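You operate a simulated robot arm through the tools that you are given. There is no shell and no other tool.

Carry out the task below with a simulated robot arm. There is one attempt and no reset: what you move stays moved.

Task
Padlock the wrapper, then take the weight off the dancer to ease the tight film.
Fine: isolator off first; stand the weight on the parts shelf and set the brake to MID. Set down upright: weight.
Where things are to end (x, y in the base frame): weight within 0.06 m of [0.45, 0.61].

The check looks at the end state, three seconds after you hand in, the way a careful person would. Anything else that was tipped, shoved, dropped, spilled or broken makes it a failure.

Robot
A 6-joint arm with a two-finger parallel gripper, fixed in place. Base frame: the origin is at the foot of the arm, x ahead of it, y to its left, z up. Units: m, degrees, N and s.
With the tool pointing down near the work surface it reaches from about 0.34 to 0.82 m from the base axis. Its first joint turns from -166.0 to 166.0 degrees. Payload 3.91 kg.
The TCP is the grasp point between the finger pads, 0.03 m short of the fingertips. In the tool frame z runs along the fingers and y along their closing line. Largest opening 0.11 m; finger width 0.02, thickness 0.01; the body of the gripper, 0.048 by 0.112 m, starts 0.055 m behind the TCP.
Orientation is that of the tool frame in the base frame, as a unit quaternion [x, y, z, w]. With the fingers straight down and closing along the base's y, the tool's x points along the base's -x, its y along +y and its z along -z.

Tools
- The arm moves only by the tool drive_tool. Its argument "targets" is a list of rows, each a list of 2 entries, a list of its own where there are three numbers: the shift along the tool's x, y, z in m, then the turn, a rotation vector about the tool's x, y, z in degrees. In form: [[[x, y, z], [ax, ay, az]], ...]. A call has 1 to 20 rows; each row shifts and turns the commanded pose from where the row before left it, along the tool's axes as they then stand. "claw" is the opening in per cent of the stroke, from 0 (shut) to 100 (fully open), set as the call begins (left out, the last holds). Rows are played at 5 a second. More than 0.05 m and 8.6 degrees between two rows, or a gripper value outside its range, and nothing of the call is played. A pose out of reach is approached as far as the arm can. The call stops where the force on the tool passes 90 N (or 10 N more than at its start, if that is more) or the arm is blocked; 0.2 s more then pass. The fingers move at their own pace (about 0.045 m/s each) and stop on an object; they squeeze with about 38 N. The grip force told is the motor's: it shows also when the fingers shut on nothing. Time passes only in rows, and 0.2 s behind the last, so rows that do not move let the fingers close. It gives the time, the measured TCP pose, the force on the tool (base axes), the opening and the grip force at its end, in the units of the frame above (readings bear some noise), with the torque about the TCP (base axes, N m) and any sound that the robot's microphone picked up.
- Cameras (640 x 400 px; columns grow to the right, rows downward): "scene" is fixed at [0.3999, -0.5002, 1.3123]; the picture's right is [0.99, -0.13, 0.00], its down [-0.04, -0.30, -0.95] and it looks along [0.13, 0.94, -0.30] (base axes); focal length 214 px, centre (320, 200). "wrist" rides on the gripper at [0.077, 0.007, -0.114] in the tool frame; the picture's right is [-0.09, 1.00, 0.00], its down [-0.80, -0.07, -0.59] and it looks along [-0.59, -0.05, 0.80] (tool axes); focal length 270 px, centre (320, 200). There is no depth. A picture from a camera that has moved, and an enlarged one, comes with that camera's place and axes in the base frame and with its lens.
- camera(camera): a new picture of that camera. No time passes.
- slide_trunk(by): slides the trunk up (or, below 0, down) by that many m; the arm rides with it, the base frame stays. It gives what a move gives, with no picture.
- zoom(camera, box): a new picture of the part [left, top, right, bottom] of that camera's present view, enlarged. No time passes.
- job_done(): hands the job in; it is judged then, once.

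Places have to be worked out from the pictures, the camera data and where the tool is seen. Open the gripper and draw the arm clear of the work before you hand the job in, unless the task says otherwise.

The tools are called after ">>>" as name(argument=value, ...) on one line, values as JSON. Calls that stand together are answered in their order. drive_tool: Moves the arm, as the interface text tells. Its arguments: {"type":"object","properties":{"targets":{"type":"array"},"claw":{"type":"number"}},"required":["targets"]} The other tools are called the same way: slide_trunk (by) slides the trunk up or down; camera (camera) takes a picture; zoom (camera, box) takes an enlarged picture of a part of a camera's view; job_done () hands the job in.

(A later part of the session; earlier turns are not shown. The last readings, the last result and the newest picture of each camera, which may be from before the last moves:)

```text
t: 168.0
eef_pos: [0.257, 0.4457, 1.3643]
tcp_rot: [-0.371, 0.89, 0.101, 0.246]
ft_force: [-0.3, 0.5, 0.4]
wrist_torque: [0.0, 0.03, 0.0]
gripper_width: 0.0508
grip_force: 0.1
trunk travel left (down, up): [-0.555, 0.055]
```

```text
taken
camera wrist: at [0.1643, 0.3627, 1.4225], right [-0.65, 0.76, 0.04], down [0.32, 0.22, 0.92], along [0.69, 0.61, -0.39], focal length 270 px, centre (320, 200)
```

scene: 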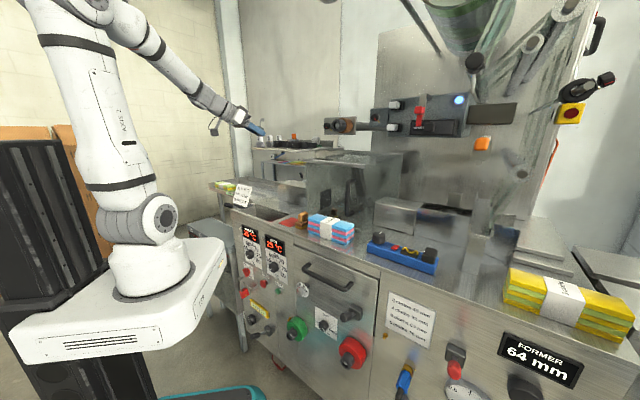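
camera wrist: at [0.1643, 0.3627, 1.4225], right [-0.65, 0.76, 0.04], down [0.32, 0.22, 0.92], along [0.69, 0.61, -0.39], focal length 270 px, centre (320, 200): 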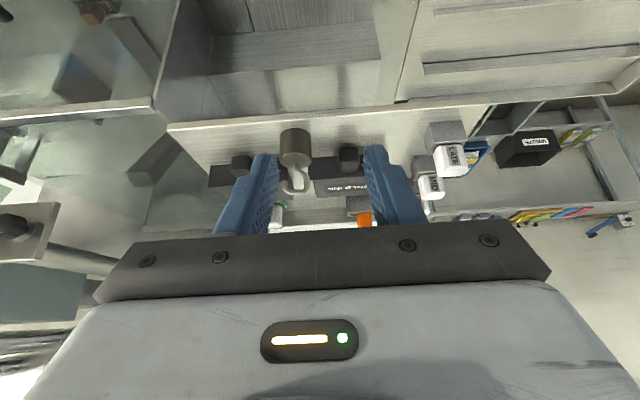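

The weight is seen from above now. I zoom to locate it accurately.

>>> zoom(camera="wrist", box=[200, 100, 420, 230])

```text
2.91 times, centred on (310, 165) of wrist
camera zoom: at [0.1643, 0.3627, 1.4225], right [-0.65, 0.76, 0.04], down [0.32, 0.22, 0.92], along [0.69, 0.61, -0.39], focal length 786 px, centre (349, 302)
```

zoom: 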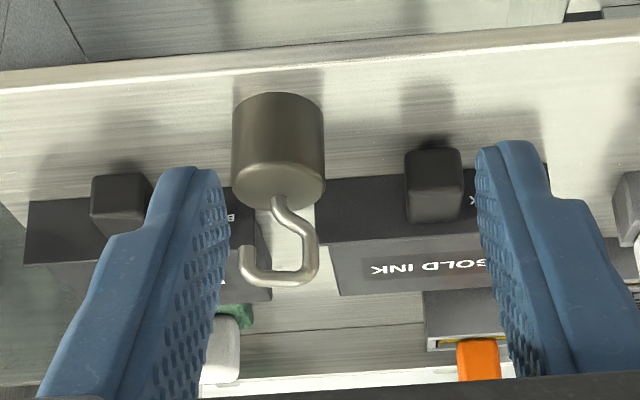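

The weight stands at n≈0.619, t≈0.104. I move to a pre-grasp point 9 cm back along the tool axis, narrowing the opening a little.

>>> drive_tool(targets=[[[-0.0248, -0.0147, 0.0212], [0, 0, 0]], [[-0.0248, -0.0147, 0.0212], [0, 0, 0]]], claw=44)

>>> camera(camera="wrist")

>>> zoom(camera="wrist", box=[220, 110, 420, 230])

```text
t: 168.6
eef_pos: [0.3253, 0.4721, 1.3508]
tcp_rot: [-0.368, 0.891, 0.1, 0.246]
ft_force: [0.2, 0.4, 0.2]
wrist_torque: [-0.02, 0.0, -0.02]
gripper_width: 0.0488
grip_force: 0.0
trunk travel left (down, up): [-0.555, 0.055]
```

```text
taken
camera wrist: at [0.2316, 0.3889, 1.4106], right [-0.65, 0.76, 0.04], down [0.32, 0.22, 0.92], along [0.69, 0.61, -0.39], focal length 270 px, centre (320, 200)
```

wrist: 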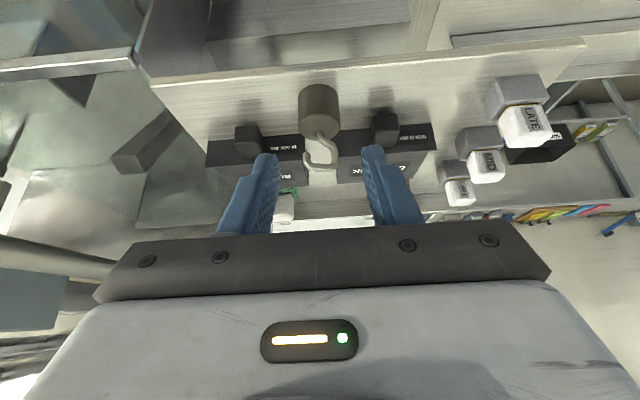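

```text
3.20 times, centred on (320, 170) of wrist
camera zoom: at [0.2316, 0.3889, 1.4106], right [-0.65, 0.76, 0.04], down [0.32, 0.22, 0.92], along [0.69, 0.61, -0.39], focal length 865 px, centre (320, 296)
```

zoom: 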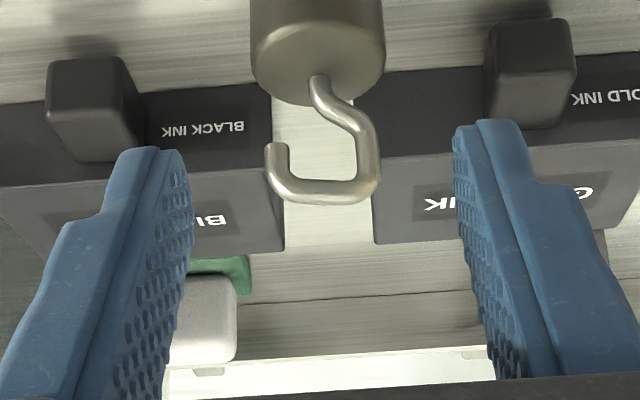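

Laterally aligned within a millimetre. I descend 86 mm along the tool axis to straddle the weight's body.

>>> drive_tool(targets=[[[0.0005, 0, 0.03], [0, 0, 0]], [[0.0005, 0, 0.03], [0, 0, 0]], [[0.0005, 0, 0.0255], [0, 0, 0]]])

>>> camera(camera="wrist")

>>> zoom(camera="scene", box=[260, 110, 320, 160])

```text
t: 169.4
eef_pos: [0.3548, 0.5011, 1.275]
tcp_rot: [-0.369, 0.891, 0.101, 0.246]
ft_force: [-0.6, 0.0, -0.1]
wrist_torque: [-0.04, 0.02, 0.0]
gripper_width: 0.0483
grip_force: 0.2
trunk travel left (down, up): [-0.555, 0.055]
```

```text
taken
camera wrist: at [0.2614, 0.4185, 1.336], right [-0.65, 0.76, 0.04], down [0.32, 0.22, 0.92], along [0.69, 0.61, -0.39], focal length 270 px, centre (320, 200)
```

wrist: 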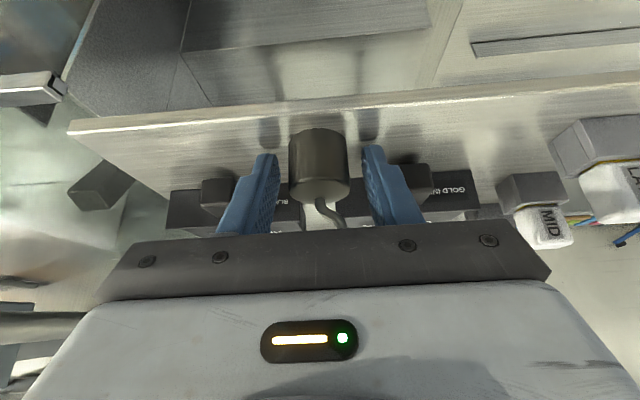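

```text
8.00 times, centred on (290, 135) of scene
camera zoom: at [0.3999, -0.5002, 1.3123], right [0.99, -0.13, 0.0], down [-0.04, -0.3, -0.95], along [0.13, 0.94, -0.3], focal length 1716 px, centre (560, 720)
```

zoom: 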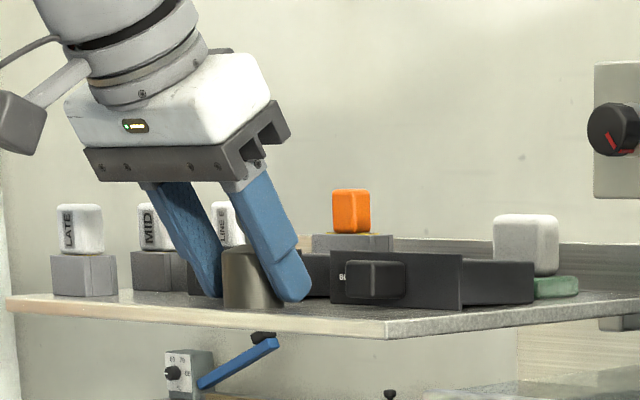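

The fingers straddle the weight with no contact. I close the gripper.

>>> drive_tool(targets=[[[0, 0, 0], [0, 0, 0]], [[0, 0, 0], [0, 0, 0]], [[0, 0, 0], [0, 0, 0]], [[0, 0, 0], [0, 0, 0]]], claw=0)

>>> drive_tool(targets=[[[-0.0103, 0, -0.0172], [0, 0, 0]], [[-0.0103, 0, -0.0172], [0, 0, 0]]])

>>> zoom(camera="scene", box=[260, 100, 320, 150])

>>> camera(camera="wrist")

```text
t: 170.4
eef_pos: [0.3554, 0.5008, 1.2758]
tcp_rot: [-0.369, 0.89, 0.101, 0.246]
ft_force: [0.1, 0.1, 0.3]
wrist_torque: [0.0, 0.04, -0.02]
gripper_width: 0.0327
grip_force: 38.2
trunk travel left (down, up): [-0.555, 0.055]
```

```text
t: 171.0
eef_pos: [0.3551, 0.5017, 1.3187]
tcp_rot: [-0.369, 0.891, 0.1, 0.246]
ft_force: [-0.4, -0.9, -1.1]
wrist_torque: [0.02, 0.0, 0.03]
gripper_width: 0.0325
grip_force: 37.9
trunk travel left (down, up): [-0.555, 0.055]
```

```text
8.00 times, centred on (290, 125) of scene
camera zoom: at [0.3999, -0.5002, 1.3123], right [0.99, -0.13, 0.0], down [-0.04, -0.3, -0.95], along [0.13, 0.94, -0.3], focal length 1716 px, centre (560, 800)
```

zoom: 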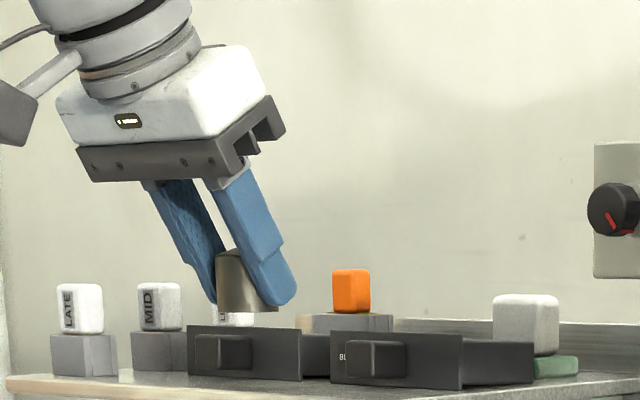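

```text
taken
camera wrist: at [0.2608, 0.4181, 1.3767], right [-0.65, 0.76, 0.04], down [0.32, 0.22, 0.92], along [0.69, 0.61, -0.39], focal length 270 px, centre (320, 200)
```

wrist: 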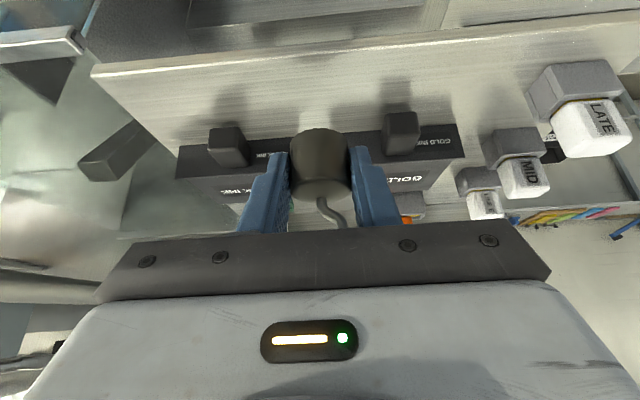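

Lifted cleanly and upright. I raise another 15 mm and carry it over the ink boxes to above the target spot (weight at n≈0.757, t≈0.111).

>>> drive_tool(targets=[[[-0.0077, 0, -0.0129], [0, 0, 0]], [[-0.0299, 0.002, 0.0178], [0, 0, 0]], [[-0.0299, 0.002, 0.0178], [0, 0, 0]], [[-0.0299, 0.002, 0.0178], [0, 0, 0]], [[-0.0299, 0.002, 0.0178], [0, 0, 0]]])

>>> camera(camera="wrist")

>>> zoom(camera="wrist", box=[200, 90, 440, 230])

>>> zoom(camera="scene", box=[260, 100, 340, 160])

```text
t: 172.2
eef_pos: [0.4483, 0.6059, 1.3291]
tcp_rot: [-0.369, 0.891, 0.1, 0.245]
ft_force: [0.7, 0.1, -1.2]
wrist_torque: [-0.03, 0.01, -0.02]
gripper_width: 0.0322
grip_force: 38.2
trunk travel left (down, up): [-0.555, 0.055]
```

```text
taken
camera wrist: at [0.3556, 0.5233, 1.3898], right [-0.65, 0.76, 0.04], down [0.32, 0.22, 0.92], along [0.69, 0.61, -0.39], focal length 270 px, centre (320, 200)
```

wrist: 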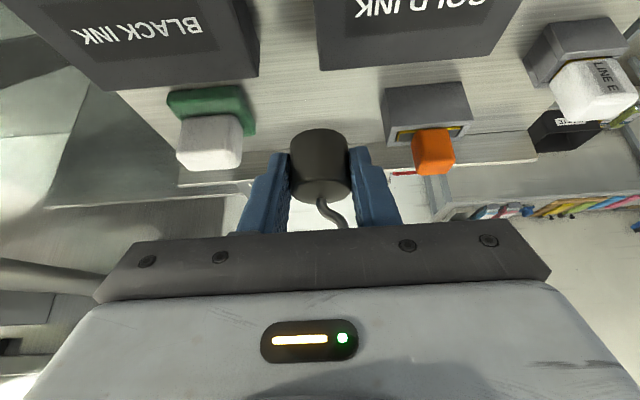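

```text
2.67 times, centred on (320, 160) of wrist
camera zoom: at [0.3556, 0.5233, 1.3898], right [-0.65, 0.76, 0.04], down [0.32, 0.22, 0.92], along [0.69, 0.61, -0.39], focal length 721 px, centre (320, 307)
```

zoom: 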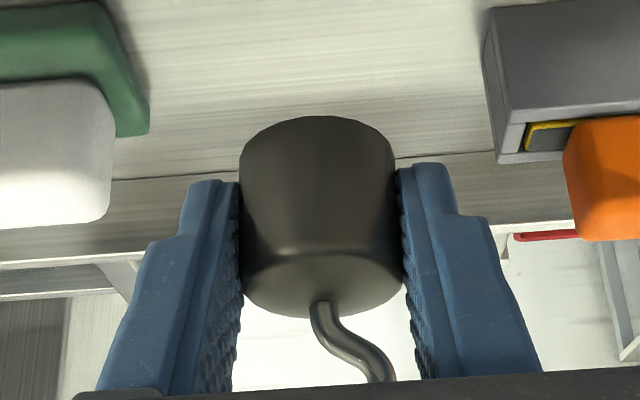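

```text
6.67 times, centred on (300, 130) of scene
camera zoom: at [0.3999, -0.5002, 1.3123], right [0.99, -0.13, 0.0], down [-0.04, -0.3, -0.95], along [0.13, 0.94, -0.3], focal length 1430 px, centre (453, 667)
```

zoom: 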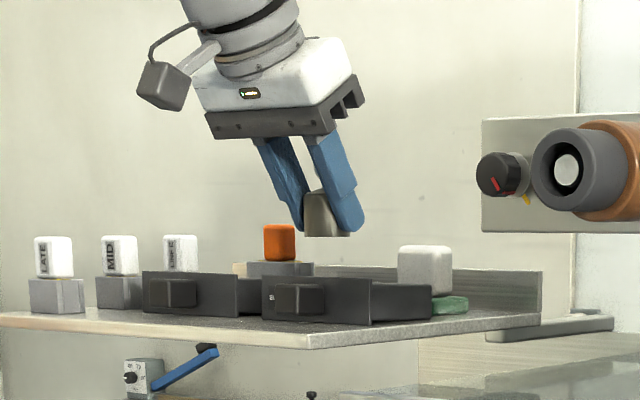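

The weight is above the free spot; the footprint will clear the box backs (n≈0.725) by about 16 mm and the stamp and orange tool by more. I lower 45 mm straight down, then finish in small steps.

>>> drive_tool(targets=[[[0.0077, 0, 0.0129], [0, 0, 0]], [[0.0077, 0, 0.0129], [0, 0, 0]], [[0.0077, 0, 0.0129], [0, 0, 0]]])

>>> drive_tool(targets=[[[0.0018, 0, 0.003], [0, 0, 0]]])

>>> zoom(camera="scene", box=[260, 100, 340, 160])

```text
t: 173.0
eef_pos: [0.4461, 0.6044, 1.2861]
tcp_rot: [-0.37, 0.89, 0.101, 0.246]
ft_force: [0.0, -0.9, -1.8]
wrist_torque: [0.01, 0.02, -0.01]
gripper_width: 0.0324
grip_force: 37.6
trunk travel left (down, up): [-0.555, 0.055]
```

```text
t: 173.4
eef_pos: [0.446, 0.6052, 1.2834]
tcp_rot: [-0.369, 0.891, 0.101, 0.245]
ft_force: [0.5, 0.6, -2.1]
wrist_torque: [0.0, 0.01, -0.01]
gripper_width: 0.0325
grip_force: 38.2
trunk travel left (down, up): [-0.555, 0.055]
```

```text
6.67 times, centred on (300, 130) of scene
camera zoom: at [0.3999, -0.5002, 1.3123], right [0.99, -0.13, 0.0], down [-0.04, -0.3, -0.95], along [0.13, 0.94, -0.3], focal length 1430 px, centre (453, 667)
```

zoom: 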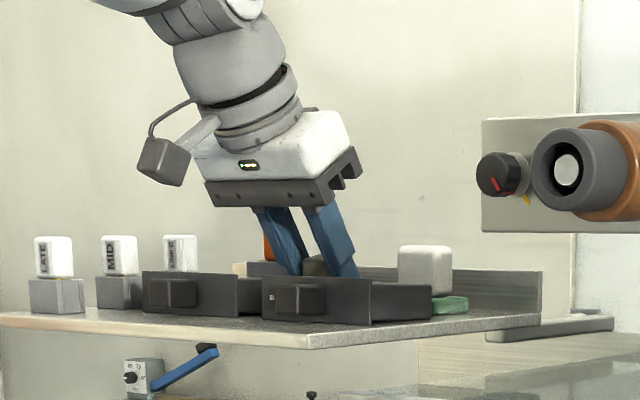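

Everything is clear and the weight sits behind the boxes. I continue down 3, 2 and 2 mm watching the force.

>>> drive_tool(targets=[[[0.0015, 0, 0.0026], [0, 0, 0]]])

>>> drive_tool(targets=[[[0.0013, 0, 0.0021], [0, 0, 0]]])

>>> drive_tool(targets=[[[0.0008, 0, 0.0013], [0, 0, 0]]])

```text
t: 173.8
eef_pos: [0.4479, 0.6048, 1.2804]
tcp_rot: [-0.369, 0.891, 0.1, 0.246]
ft_force: [0.1, -0.6, -0.8]
wrist_torque: [-0.04, 0.02, -0.05]
gripper_width: 0.0326
grip_force: 37.7
trunk travel left (down, up): [-0.555, 0.055]
```

```text
t: 174.2
eef_pos: [0.4463, 0.6037, 1.2792]
tcp_rot: [-0.369, 0.891, 0.1, 0.246]
ft_force: [0.0, 0.0, -1.5]
wrist_torque: [-0.01, -0.02, 0.01]
gripper_width: 0.0328
grip_force: 38.2
trunk travel left (down, up): [-0.555, 0.055]
```

```text
t: 174.6
eef_pos: [0.4471, 0.6044, 1.2765]
tcp_rot: [-0.37, 0.89, 0.101, 0.246]
ft_force: [0.2, -0.2, -2.4]
wrist_torque: [0.03, 0.04, 0.02]
gripper_width: 0.0326
grip_force: 37.5
trunk travel left (down, up): [-0.555, 0.055]
```

The force is still just the weight at z≈1.277; contact is expected about here. I take two more 1 mm steps.

>>> drive_tool(targets=[[[0.0005, 0, 0.0009], [0, 0, 0]]])

>>> drive_tool(targets=[[[0.0005, 0, 0.0009], [0, 0, 0]]])

```text
t: 175.0
eef_pos: [0.4466, 0.6043, 1.2768]
tcp_rot: [-0.369, 0.89, 0.101, 0.246]
ft_force: [0.2, -0.3, 0.5]
wrist_torque: [0.03, -0.04, -0.02]
gripper_width: 0.0324
grip_force: 37.9
trunk travel left (down, up): [-0.555, 0.055]
```

```text
t: 175.4
eef_pos: [0.4474, 0.6042, 1.2764]
tcp_rot: [-0.369, 0.89, 0.101, 0.247]
ft_force: [-0.5, 1.8, 4.2]
wrist_torque: [0.1, 0.02, -0.03]
gripper_width: 0.0325
grip_force: 37.9
trunk travel left (down, up): [-0.555, 0.055]
```

The weight now rests on the shelf (force +4 N). I open the gripper and check.

>>> drive_tool(targets=[[[0, 0, 0], [0, 0, 0]], [[0, 0, 0], [0, 0, 0]], [[0, 0, 0], [0, 0, 0]]], claw=44)

>>> camera(camera="wrist")

>>> zoom(camera="wrist", box=[200, 90, 440, 230])

```text
t: 176.2
eef_pos: [0.4465, 0.6035, 1.2756]
tcp_rot: [-0.368, 0.891, 0.1, 0.247]
ft_force: [2.4, -3.7, 5.8]
wrist_torque: [0.07, -0.01, -0.04]
gripper_width: 0.0464
grip_force: 0.0
trunk travel left (down, up): [-0.555, 0.055]
```

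```text
taken
camera wrist: at [0.3537, 0.5203, 1.3355], right [-0.65, 0.76, 0.04], down [0.32, 0.22, 0.92], along [0.69, 0.61, -0.39], focal length 270 px, centre (320, 200)
```

wrist: 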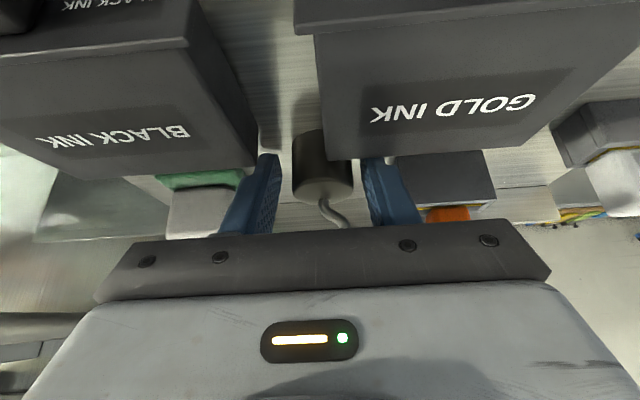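

```text
2.67 times, centred on (320, 160) of wrist
camera zoom: at [0.3537, 0.5203, 1.3355], right [-0.65, 0.76, 0.04], down [0.32, 0.22, 0.92], along [0.69, 0.61, -0.39], focal length 721 px, centre (320, 307)
```

zoom: 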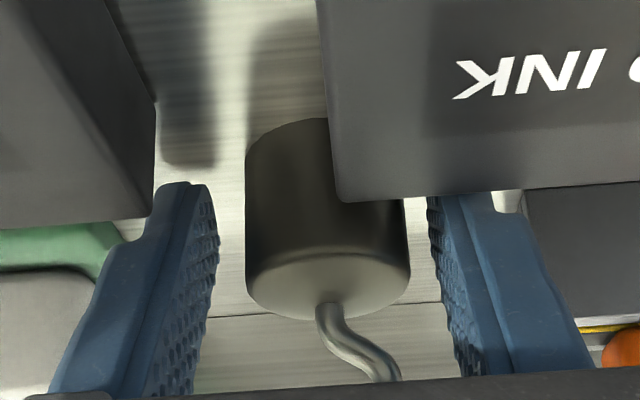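

The gripper has opened with a slight contact (about 6 N), probably a fingertip brushing the shelf. I withdraw along the tool axis, first 1 cm, then the rest.

>>> drive_tool(targets=[[[0, 0, -0.008], [0, 0, 0]]])

>>> zoom(camera="wrist", box=[200, 90, 440, 230])

>>> zoom(camera="scene", box=[260, 100, 340, 160])

```text
t: 176.6
eef_pos: [0.4434, 0.6018, 1.2818]
tcp_rot: [-0.37, 0.891, 0.1, 0.245]
ft_force: [0.3, -0.3, 0.5]
wrist_torque: [0.0, 0.0, 0.01]
gripper_width: 0.0484
grip_force: 0.0
trunk travel left (down, up): [-0.555, 0.055]
```

```text
2.67 times, centred on (320, 160) of wrist
camera zoom: at [0.3501, 0.5183, 1.3415], right [-0.65, 0.76, 0.04], down [0.32, 0.22, 0.92], along [0.69, 0.61, -0.39], focal length 721 px, centre (320, 307)
```

zoom: 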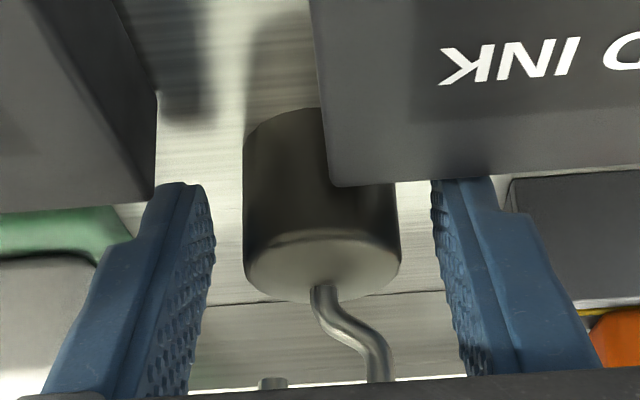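

```text
6.67 times, centred on (300, 130) of scene
camera zoom: at [0.3999, -0.5002, 1.3123], right [0.99, -0.13, 0.0], down [-0.04, -0.3, -0.95], along [0.13, 0.94, -0.3], focal length 1430 px, centre (453, 667)
```

zoom: 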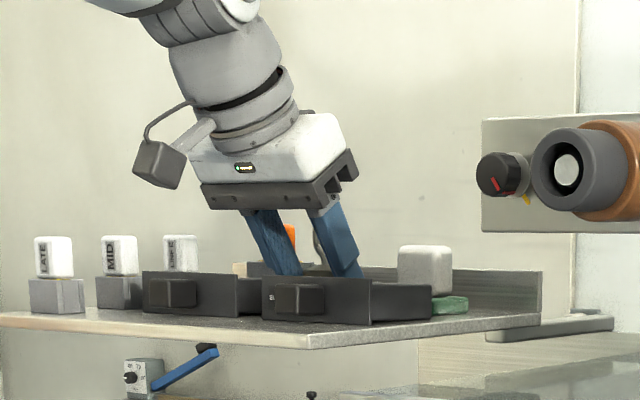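

All contact is gone and the weight stands free. I withdraw 11 cm along the tool axis.

>>> drive_tool(targets=[[[0, 0, -0.03], [0, 0, 0]], [[0, 0, -0.04], [0, 0, 0]], [[0, 0, -0.04], [0, 0, 0]]])

>>> camera(camera="wrist")

>>> zoom(camera="wrist", box=[200, 60, 440, 230])

>>> zoom(camera="scene", box=[260, 100, 340, 160])

```text
t: 177.4
eef_pos: [0.4033, 0.5612, 1.3752]
tcp_rot: [-0.369, 0.891, 0.1, 0.246]
ft_force: [-0.2, 0.5, 0.6]
wrist_torque: [-0.01, -0.02, 0.02]
gripper_width: 0.0485
grip_force: 0.0
trunk travel left (down, up): [-0.555, 0.055]
```

```text
taken
camera wrist: at [0.3107, 0.4784, 1.4359], right [-0.65, 0.76, 0.04], down [0.32, 0.22, 0.92], along [0.69, 0.61, -0.39], focal length 270 px, centre (320, 200)
```

wrist: 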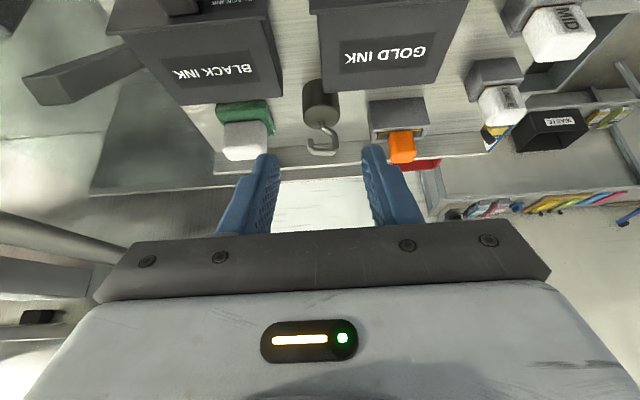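

```text
2.35 times, centred on (320, 145) of wrist
camera zoom: at [0.3107, 0.4784, 1.4359], right [-0.65, 0.76, 0.04], down [0.32, 0.22, 0.92], along [0.69, 0.61, -0.39], focal length 636 px, centre (320, 329)
```

zoom: 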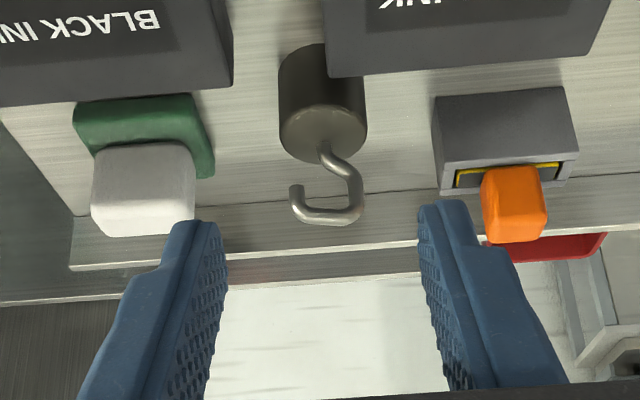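

```text
6.67 times, centred on (300, 130) of scene
camera zoom: at [0.3999, -0.5002, 1.3123], right [0.99, -0.13, 0.0], down [-0.04, -0.3, -0.95], along [0.13, 0.94, -0.3], focal length 1430 px, centre (453, 667)
```

zoom: 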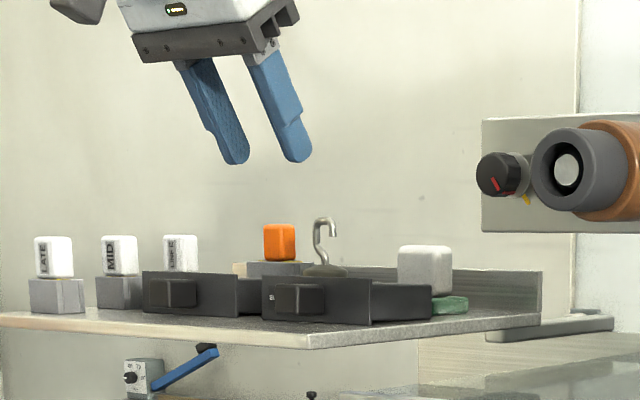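

The weight stands upright at about [0.454, 0.613], 5 mm from the target, with nothing disturbed. Next is the brake dial on the front panel. I retreat from the shelf and move to n≈0.46, t≈-0.041, the place where the wrist can cross over cleanly.

>>> drive_tool(targets=[[[0.0378, 0, -0.0226], [0, 0, 0]], [[0.0378, 0, -0.0226], [0, 0, 0]], [[0.0378, 0, -0.0226], [0, 0, 0]], [[0.0378, 0, -0.0226], [0, 0, 0]], [[0.0378, 0, -0.0226], [0, 0, 0]], [[0.02, -0.037, 0.02], [0, 0, 0]], [[0.02, -0.037, 0.02], [0, 0, 0]], [[0.01, -0.038, 0.03], [0, 0, 0]], [[0.01, -0.038, 0.03], [0, 0, 0]]])

>>> camera(camera="scene")

```text
t: 179.4
eef_pos: [0.3546, 0.3008, 1.2589]
tcp_rot: [-0.369, 0.891, 0.1, 0.246]
ft_force: [0.5, 0.8, -0.1]
wrist_torque: [0.0, 0.0, -0.01]
gripper_width: 0.0483
grip_force: 0.2
trunk travel left (down, up): [-0.555, 0.055]
```

```text
taken
```

scene: 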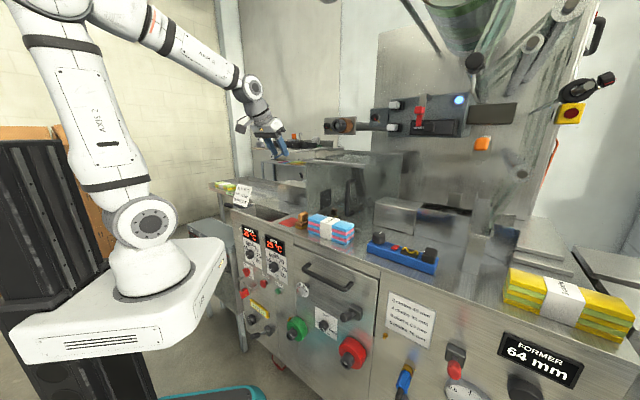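

Now I look at the brake dial in detail from the scene camera before planning the approach.

>>> zoom(camera="scene", box=[295, 290, 375, 350])

>>> zoom(camera="scene", box=[270, 240, 390, 380])

```text
6.67 times, centred on (335, 320) of scene
camera zoom: at [0.3999, -0.5002, 1.3123], right [0.99, -0.13, 0.0], down [-0.04, -0.3, -0.95], along [0.13, 0.94, -0.3], focal length 1430 px, centre (220, -600)
```

zoom: 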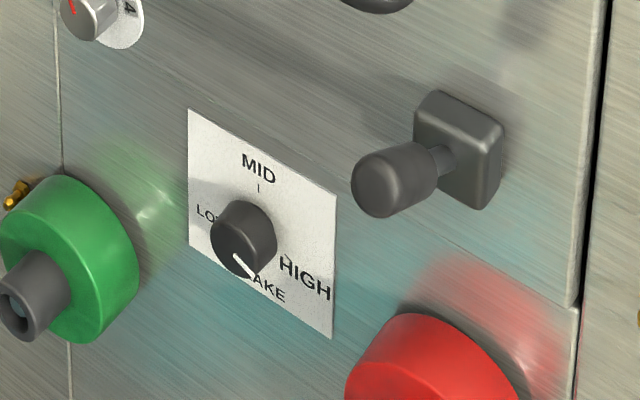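

```text
2.86 times, centred on (330, 310) of scene
camera zoom: at [0.3999, -0.5002, 1.3123], right [0.99, -0.13, 0.0], down [-0.04, -0.3, -0.95], along [0.13, 0.94, -0.3], focal length 613 px, centre (291, -114)
```

zoom: 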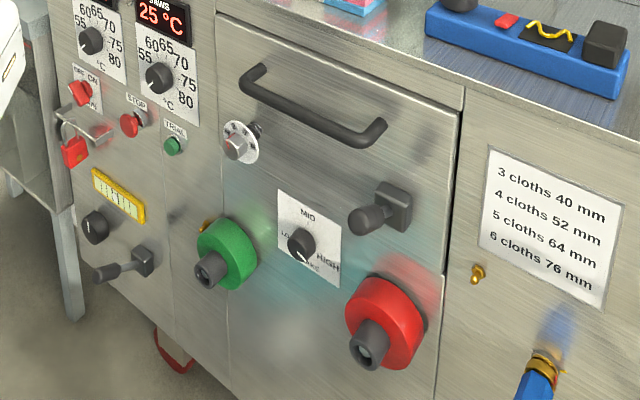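

The brake pointer is at HIGH (right, slightly down); MID is straight up, so it needs about 105–120° anticlockwise. The knob axis is near t≈-0.277, z≈0.637. I pitch the tool up here to 65°, so the wrist crosses over for the low work, as with the padlock.

>>> drive_tool(targets=[[[0, -0.003, 0], [0, 0, 0]], [[0, 0, 0], [0, -7, 0]], [[0, 0, 0], [0, -7, 0]], [[0, 0, 0], [0, -7, 0]], [[0, 0, 0], [0, -7, 0]], [[0, 0, 0], [0, -7, 0]]])

>>> slide_trunk(by=-0.15)

>>> camera(camera="scene")

```text
t: 180.8
eef_pos: [0.357, 0.2974, 1.2599]
tcp_rot: [-0.321, 0.775, 0.206, 0.503]
ft_force: [0.0, 0.0, 0.2]
wrist_torque: [0.0, 0.0, -0.02]
gripper_width: 0.0482
grip_force: 0.0
trunk travel left (down, up): [-0.555, 0.055]
```

```text
t: 182.6
eef_pos: [0.3568, 0.298, 1.1093]
tcp_rot: [-0.323, 0.775, 0.207, 0.502]
ft_force: [0.4, -0.4, -0.1]
wrist_torque: [0.02, 0.01, 0.02]
gripper_width: 0.0482
grip_force: 0.1
trunk travel left (down, up): [-0.405, 0.205]
```

```text
taken
```

scene: 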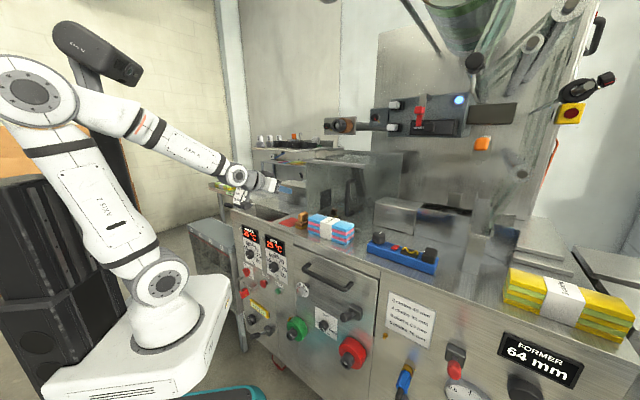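

The wrist crossed without any limits. I now move right and back to n≈0.34, t≈-0.28, in front of the panel, still above deck height.

>>> drive_tool(targets=[[[0.0085, -0.04, -0.0181], [0, 0, 0]], [[0.0085, -0.04, -0.0181], [0, 0, 0]], [[0.0085, -0.04, -0.0181], [0, 0, 0]], [[0.0085, -0.04, -0.0181], [0, 0, 0]], [[0.0085, -0.04, -0.0181], [0, 0, 0]], [[0.0085, -0.04, -0.0181], [0, 0, 0]]])

>>> camera(camera="wrist")

>>> camera(camera="scene")

```text
t: 184.0
eef_pos: [0.4423, 0.0411, 1.1088]
tcp_rot: [-0.322, 0.775, 0.207, 0.503]
ft_force: [-0.2, 0.0, -0.6]
wrist_torque: [-0.02, -0.01, 0.04]
gripper_width: 0.0484
grip_force: 0.0
trunk travel left (down, up): [-0.405, 0.205]
```

```text
taken
camera wrist: at [0.3419, -0.0493, 1.0856], right [-0.68, 0.73, 0.08], down [-0.1, -0.2, 0.97], along [0.73, 0.65, 0.21], focal length 270 px, centre (320, 200)
```

wrist: 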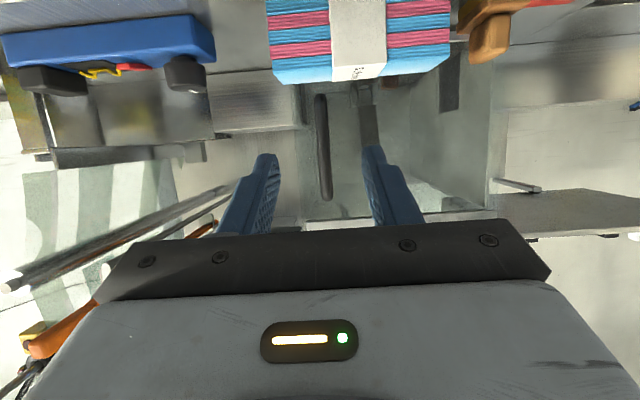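

```text
taken
```

scene: 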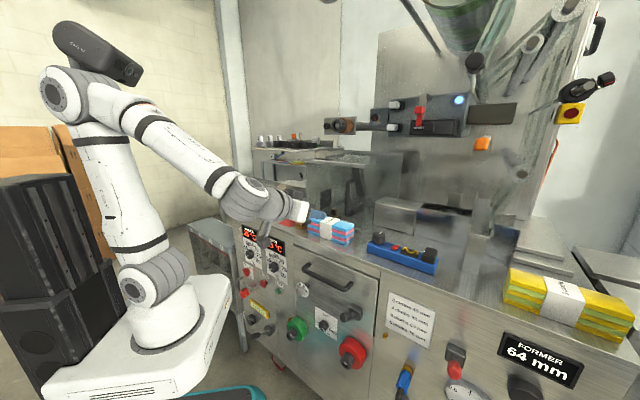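

I'm at n=0.342, t=-0.284, clear of the drawer handle (n≥0.40). I ride the trunk down 0.4 m to the brake's level.

>>> slide_trunk(by=-0.4)

>>> camera(camera="wrist")

>>> camera(camera="scene")

```text
t: 187.8
eef_pos: [0.4435, 0.0422, 0.7076]
tcp_rot: [-0.322, 0.775, 0.207, 0.503]
ft_force: [0.6, 0.4, -0.4]
wrist_torque: [-0.02, 0.03, 0.02]
gripper_width: 0.0487
grip_force: 0.0
trunk travel left (down, up): [-0.005, 0.605]
```

```text
taken
camera wrist: at [0.3418, -0.0485, 0.6857], right [-0.68, 0.73, 0.08], down [-0.1, -0.2, 0.97], along [0.73, 0.65, 0.21], focal length 270 px, centre (320, 200)
```

wrist: 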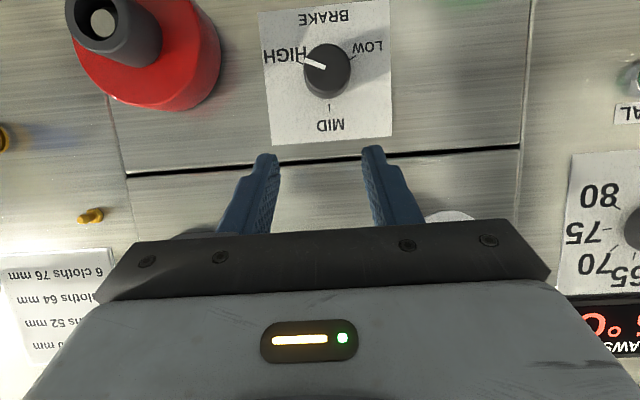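

```text
taken
```

scene: 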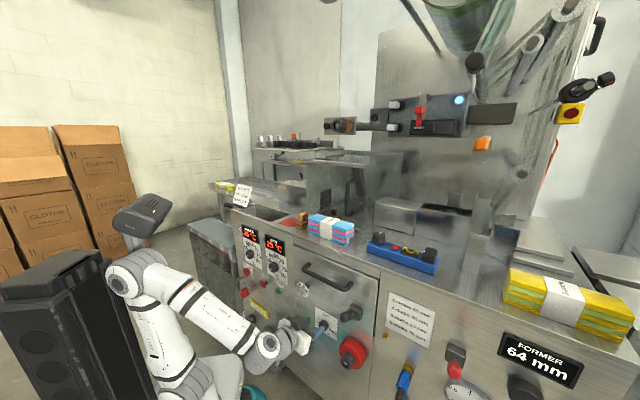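

The brake dial is right in front and well visible. I zoom in on it.

>>> zoom(camera="wrist", box=[240, 0, 420, 150])

```text
2.67 times, centred on (330, 75) of wrist
camera zoom: at [0.3418, -0.0485, 0.6857], right [-0.68, 0.73, 0.08], down [-0.1, -0.2, 0.97], along [0.73, 0.65, 0.21], focal length 721 px, centre (293, 533)
```

zoom: 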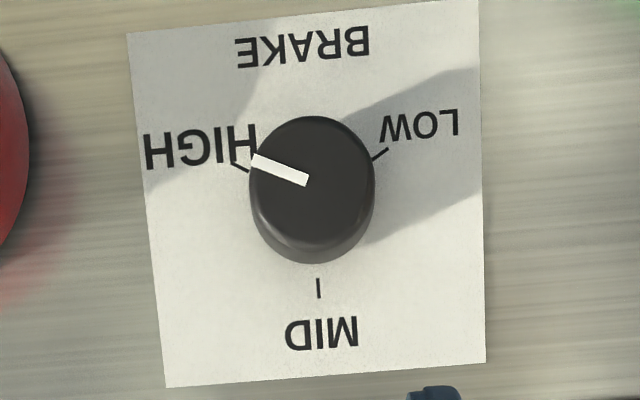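

Ticks measured: knob axis at t=-0.2747, z=0.635, front face at n≈0.415, diameter ~35 mm; HIGH and LOW are ±120° from MID. I open a bit wider, move level with the knob, and pitch to horizontal in front of it.

>>> drive_tool(targets=[[[0.0266, 0.0046, 0.0292], [0, 0, 0]], [[0.0266, 0.0046, 0.0292], [0, 0, 0]], [[0, 0, 0], [0, -8, 0]], [[0, 0, 0], [0, -8, 0]], [[0, 0, 0], [0, -8, 0]]], claw=54)

>>> camera(camera="wrist")

```text
t: 189.0
eef_pos: [0.4786, 0.0642, 0.6418]
tcp_rot: [-0.272, 0.654, 0.27, 0.652]
ft_force: [-34.8, -24.0, -12.0]
wrist_torque: [-0.29, 0.0, 1.53]
gripper_width: 0.0633
grip_force: 3.8
out of reach, approached as far as the arm can: row 3, 4, 5
trunk travel left (down, up): [-0.005, 0.605]
```

```text
taken
camera wrist: at [0.3925, -0.0121, 0.5657], right [-0.7, 0.7, 0.09], down [-0.37, -0.47, 0.8], along [0.61, 0.53, 0.59], focal length 270 px, centre (320, 200)
```

wrist: 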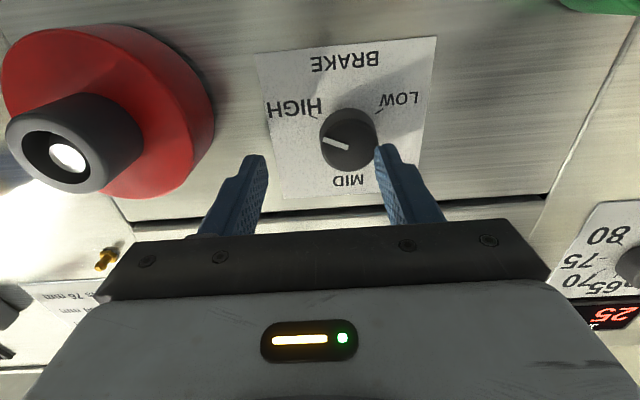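

The arm drifted 18 mm right at the reach limit and a fingertip is pressing the knob's front (about 40 N). I back off immediately, also easing the pitch.

>>> drive_tool(targets=[[[0, 0, -0.012], [0, 4, 0]], [[0, 0, -0.01], [0, 6, 0]]])

>>> camera(camera="wrist")

```text
t: 189.6
eef_pos: [0.467, 0.0492, 0.6435]
tcp_rot: [-0.294, 0.708, 0.244, 0.594]
ft_force: [-0.3, 0.0, -0.4]
wrist_torque: [0.03, -0.02, 0.01]
gripper_width: 0.0594
grip_force: 0.1
trunk travel left (down, up): [-0.005, 0.605]
```

```text
taken
camera wrist: at [0.3715, -0.0351, 0.5885], right [-0.69, 0.72, 0.08], down [-0.27, -0.36, 0.89], along [0.67, 0.6, 0.44], focal length 270 px, centre (320, 200)
```

wrist: 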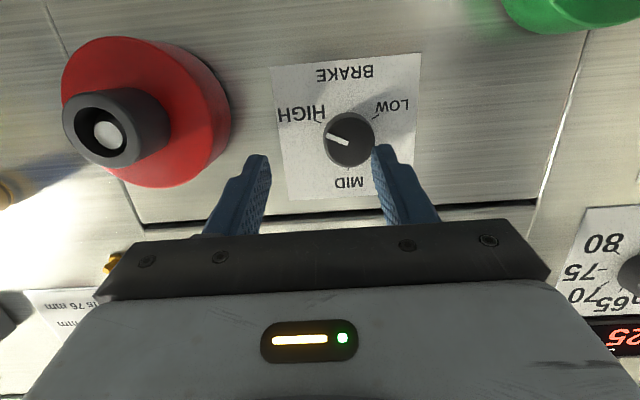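

Free again, with the knob still at HIGH. The tool is at 80° pitch, t=-0.295. I shift left 21 mm to centre on the knob while staying just short of its front face, in two small steps.

>>> drive_tool(targets=[[[0.0013, 0.0104, 0.006], [0, 0, 0]], [[0.0013, 0.0104, 0.006], [0, 0, 0]]])

>>> zoom(camera="wrist", box=[220, 50, 440, 230])

```text
t: 190.2
eef_pos: [0.4706, 0.0688, 0.6418]
tcp_rot: [-0.295, 0.709, 0.245, 0.592]
ft_force: [0.3, 0.2, 0.4]
wrist_torque: [-0.03, -0.01, -0.02]
gripper_width: 0.0596
grip_force: 0.0
out of reach, approached as far as the arm can: row 1, 2
trunk travel left (down, up): [-0.005, 0.605]
```

```text
2.22 times, centred on (330, 140) of wrist
camera zoom: at [0.3755, -0.015, 0.5883], right [-0.69, 0.71, 0.08], down [-0.26, -0.36, 0.89], along [0.67, 0.6, 0.44], focal length 601 px, centre (298, 333)
```

zoom: 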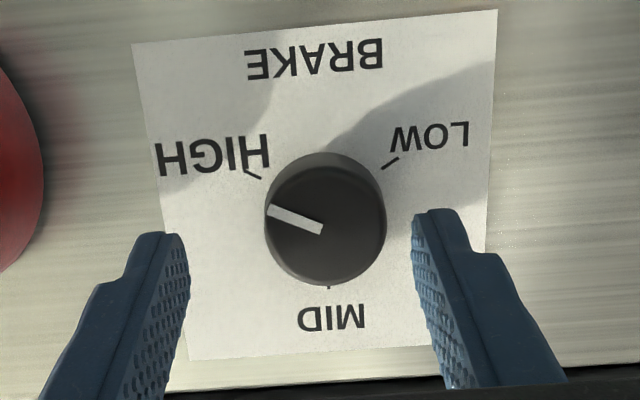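

Still 9 mm to go left. I open wider and move diagonally in towards the knob and left, which stays within reach and keeps the left finger outside the knob's edge.

>>> drive_tool(targets=[[[0, 0, 0], [0, 0, 0]], [[0.0004, 0.005, 0.0065], [0, 0, 0]], [[0.0004, 0.005, 0.0065], [0, 0, 0]]], claw=62)

>>> zoom(camera="wrist", box=[220, 50, 440, 230])

```text
t: 191.0
eef_pos: [0.474, 0.0838, 0.6415]
tcp_rot: [-0.295, 0.708, 0.246, 0.593]
ft_force: [0.6, -0.1, -0.3]
wrist_torque: [-0.01, 0.03, 0.0]
gripper_width: 0.0683
grip_force: 0.0
out of reach, approached as far as the arm can: row 3
trunk travel left (down, up): [-0.005, 0.605]
```

```text
2.22 times, centred on (330, 140) of wrist
camera zoom: at [0.3802, 0.0001, 0.5862], right [-0.69, 0.71, 0.08], down [-0.26, -0.36, 0.89], along [0.67, 0.6, 0.44], focal length 601 px, centre (298, 333)
```

zoom: 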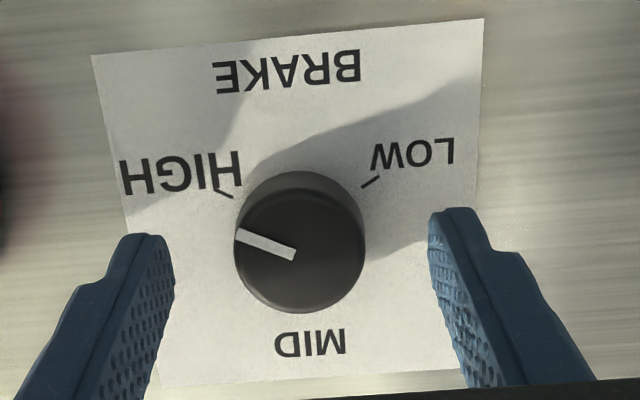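

The knob is centred between the fingers (n=0.394, t=-0.276). I advance 11 mm with 4° more pitch, then roll the gripper +30° around the knob in preparation for turning.

>>> drive_tool(targets=[[[-0.0005, 0.001, 0.0055], [0, -2, 0]], [[-0.0005, 0, 0.0055], [0, -2, 0]], [[0, 0, 0], [0, 0, 7.5]], [[0, 0, 0], [0, 0, 7.5]], [[0, 0, 0], [0, 0, 7.5]], [[0, 0, 0], [0, 0, 7.5]]])

>>> camera(camera="wrist")

>>> zoom(camera="wrist", box=[220, 70, 440, 240])

```text
t: 192.4
eef_pos: [0.4826, 0.0921, 0.6391]
tcp_rot: [-0.098, 0.738, 0.406, 0.53]
ft_force: [0.0, -0.2, 1.0]
wrist_torque: [0.0, -0.02, -0.02]
gripper_width: 0.068
grip_force: 0.0
trunk travel left (down, up): [-0.005, 0.605]
```

```text
taken
camera wrist: at [0.3652, 0.0391, 0.5904], right [-0.54, 0.62, 0.57], down [-0.04, -0.69, 0.72], along [0.84, 0.36, 0.4], focal length 270 px, centre (320, 200)
```

wrist: 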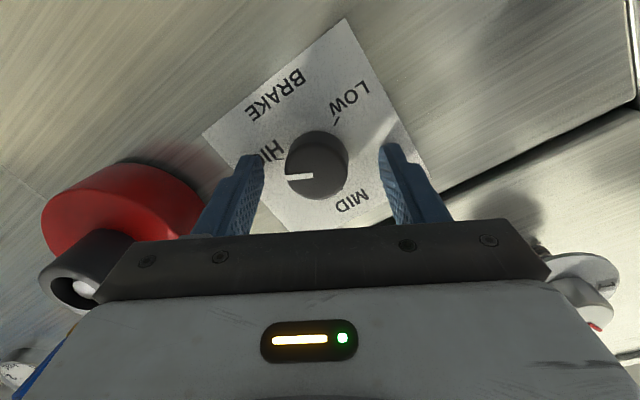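

```text
2.35 times, centred on (330, 155) of wrist
camera zoom: at [0.3652, 0.0391, 0.5904], right [-0.54, 0.62, 0.57], down [-0.04, -0.69, 0.72], along [0.84, 0.36, 0.4], focal length 636 px, centre (296, 306)
```

zoom: 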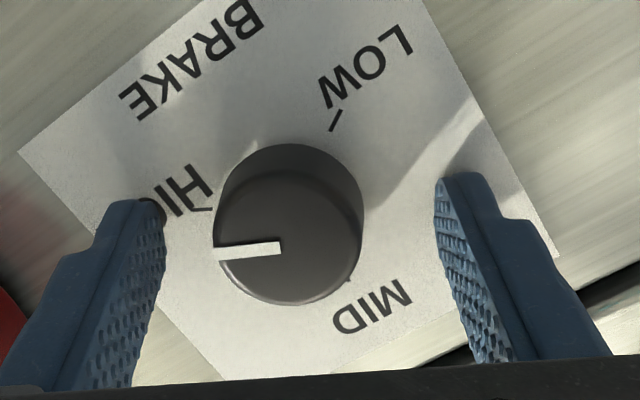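

No limits or contact; the gripper is at roll +30°, pitch 84°, centred. I close on the knob.

>>> drive_tool(targets=[[[0, 0, 0], [0, 0, 0]], [[0, 0, 0], [0, 0, 0]], [[0, 0, 0], [0, 0, 0]], [[0, 0, 0], [0, 0, 0]]], claw=0)

>>> zoom(camera="wrist", box=[220, 70, 440, 240])

```text
t: 193.4
eef_pos: [0.4831, 0.0911, 0.6385]
tcp_rot: [-0.097, 0.738, 0.406, 0.53]
ft_force: [7.9, -11.9, -7.8]
wrist_torque: [0.14, -0.28, 0.29]
gripper_width: 0.0366
grip_force: 44.6
trunk travel left (down, up): [-0.005, 0.605]
```

```text
2.35 times, centred on (330, 155) of wrist
camera zoom: at [0.3659, 0.0384, 0.5898], right [-0.53, 0.62, 0.57], down [-0.04, -0.69, 0.72], along [0.84, 0.36, 0.4], focal length 636 px, centre (296, 306)
```

zoom: 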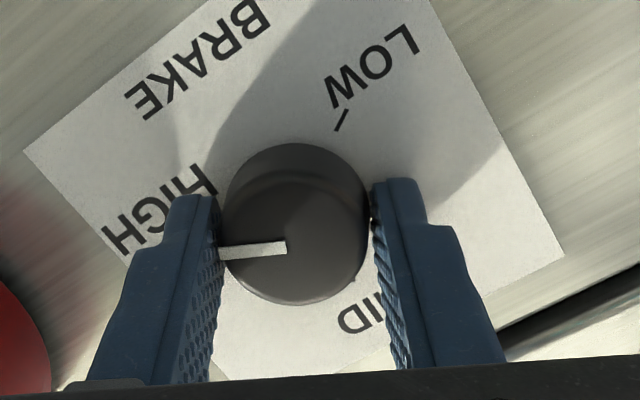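

The knob is gripped (36.6 mm). I relieve the slight side force and roll -30° first, then check that the pointer follows.

>>> drive_tool(targets=[[[0, -0.001, 0], [0, 0, -6]], [[0, 0, 0], [0, 0, -6]], [[0, 0, 0], [0, 0, -6]], [[0, 0, 0], [0, 0, -6]], [[0, 0, 0], [0, 0, -6]]])

>>> zoom(camera="wrist", box=[220, 70, 440, 240])

```text
t: 194.6
eef_pos: [0.4817, 0.092, 0.6395]
tcp_rot: [-0.287, 0.687, 0.254, 0.617]
ft_force: [-1.2, 8.4, 1.2]
wrist_torque: [0.25, -0.17, -0.77]
gripper_width: 0.0353
grip_force: 45.1
trunk travel left (down, up): [-0.005, 0.605]
```

```text
2.35 times, centred on (330, 155) of wrist
camera zoom: at [0.3907, 0.0111, 0.5762], right [-0.7, 0.71, 0.08], down [-0.31, -0.4, 0.86], along [0.65, 0.58, 0.5], focal length 636 px, centre (296, 306)
```

zoom: 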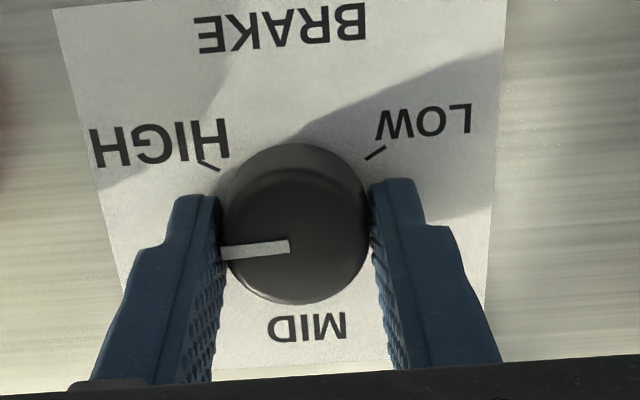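

The pointer follows the gripper: now at 90°. I continue another 30°.

>>> drive_tool(targets=[[[0, 0, 0], [0, 0, -6]], [[0, 0, 0], [0, 0, -6]], [[0, 0, 0], [0, 0, -6]], [[0, 0, 0], [0, 0, -6]], [[0, 0, 0], [0, 0, -6]]])

>>> zoom(camera="wrist", box=[220, 70, 440, 240])

```text
t: 195.8
eef_pos: [0.481, 0.0925, 0.639]
tcp_rot: [-0.456, 0.59, 0.087, 0.661]
ft_force: [-22.6, 11.5, -4.6]
wrist_torque: [-0.22, 0.41, -0.97]
gripper_width: 0.0363
grip_force: 45.0
trunk travel left (down, up): [-0.005, 0.605]
```

```text
2.35 times, centred on (330, 155) of wrist
camera zoom: at [0.4182, -0.0155, 0.583], right [-0.67, 0.61, -0.42], down [-0.6, -0.12, 0.79], along [0.43, 0.79, 0.45], focal length 636 px, centre (296, 306)
```

zoom: 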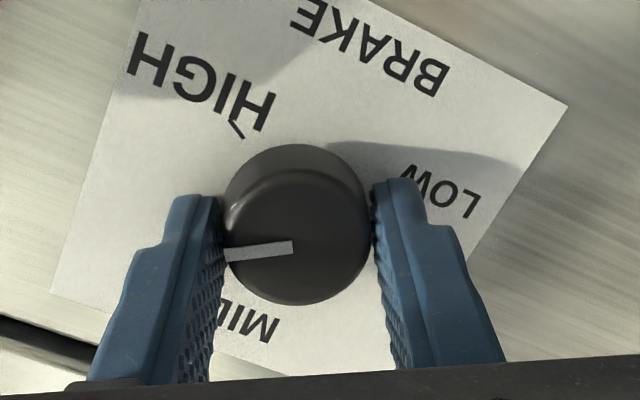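

Pointer now at about 60° from MID. I shift the tool 1.5 mm to relieve the side load and continue another 30°.

>>> drive_tool(targets=[[[-0.0007, 0.0013, 0], [0, 0, -6]], [[0, 0, 0], [0, 0, -6]], [[0, 0, 0], [0, 0, -6]], [[0, 0, 0], [0, 0, -6]], [[0, 0, 0], [0, 0, -6]]])

>>> zoom(camera="wrist", box=[220, 70, 440, 240])

```text
t: 197.0
eef_pos: [0.4808, 0.096, 0.6383]
tcp_rot: [-0.593, 0.452, -0.087, 0.661]
ft_force: [-23.3, 12.1, -19.6]
wrist_torque: [0.13, 0.12, -0.9]
gripper_width: 0.0372
grip_force: 45.2
trunk travel left (down, up): [-0.005, 0.605]
```

```text
2.35 times, centred on (330, 155) of wrist
camera zoom: at [0.442, -0.0346, 0.6079], right [-0.47, 0.34, -0.82], down [-0.85, 0.08, 0.52], along [0.24, 0.94, 0.25], focal length 636 px, centre (296, 306)
```

zoom: 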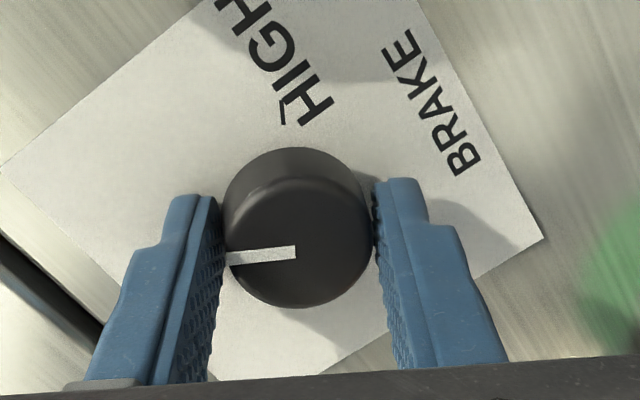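

Pointer at about 30° from MID. I relieve the load with a 2 mm shift along the closing line and turn the last 30°.

>>> drive_tool(targets=[[[0, 0.002, 0], [0, 0, -6]], [[0, 0, 0], [0, 0, -6]], [[0, 0, 0], [0, 0, -6]], [[0, 0, 0], [0, 0, -6]], [[0, 0, 0], [0, 0, -6]]])

>>> zoom(camera="wrist", box=[220, 70, 440, 240])

>>> zoom(camera="scene", box=[270, 270, 390, 370])

```text
t: 198.2
eef_pos: [0.4827, 0.0938, 0.6366]
tcp_rot: [0.689, -0.285, 0.257, -0.615]
ft_force: [-17.4, -5.9, -24.6]
wrist_torque: [0.25, -0.18, -1.08]
gripper_width: 0.0375
grip_force: 45.4
trunk travel left (down, up): [-0.005, 0.605]
```

```text
2.35 times, centred on (330, 155) of wrist
camera zoom: at [0.4556, -0.0424, 0.6441], right [-0.14, -0.02, -0.99], down [-0.98, 0.16, 0.13], along [0.15, 0.99, -0.04], focal length 636 px, centre (296, 306)
```

zoom: 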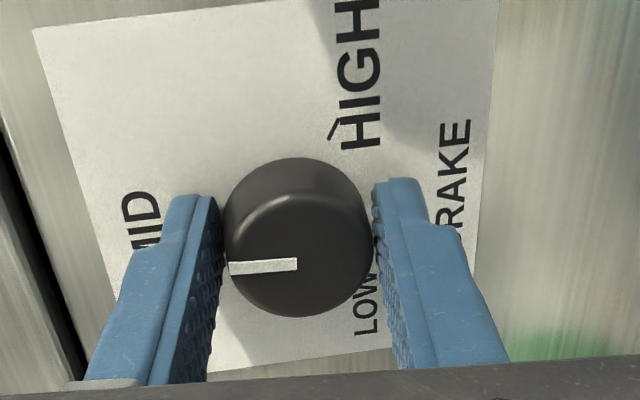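

```text
4.00 times, centred on (330, 320) of scene
camera zoom: at [0.3999, -0.5002, 1.3123], right [0.99, -0.13, 0.0], down [-0.04, -0.3, -0.95], along [0.13, 0.94, -0.3], focal length 858 px, centre (280, -280)
```

zoom: 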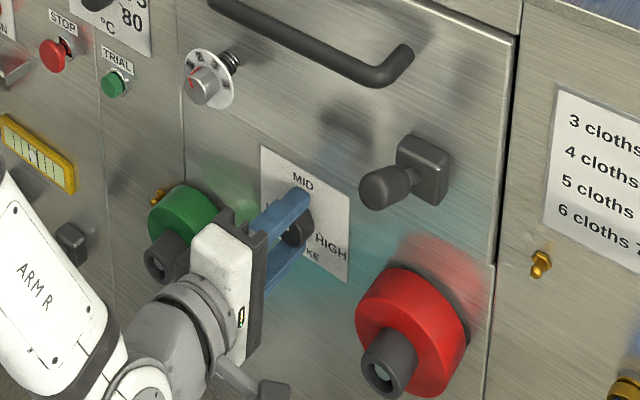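

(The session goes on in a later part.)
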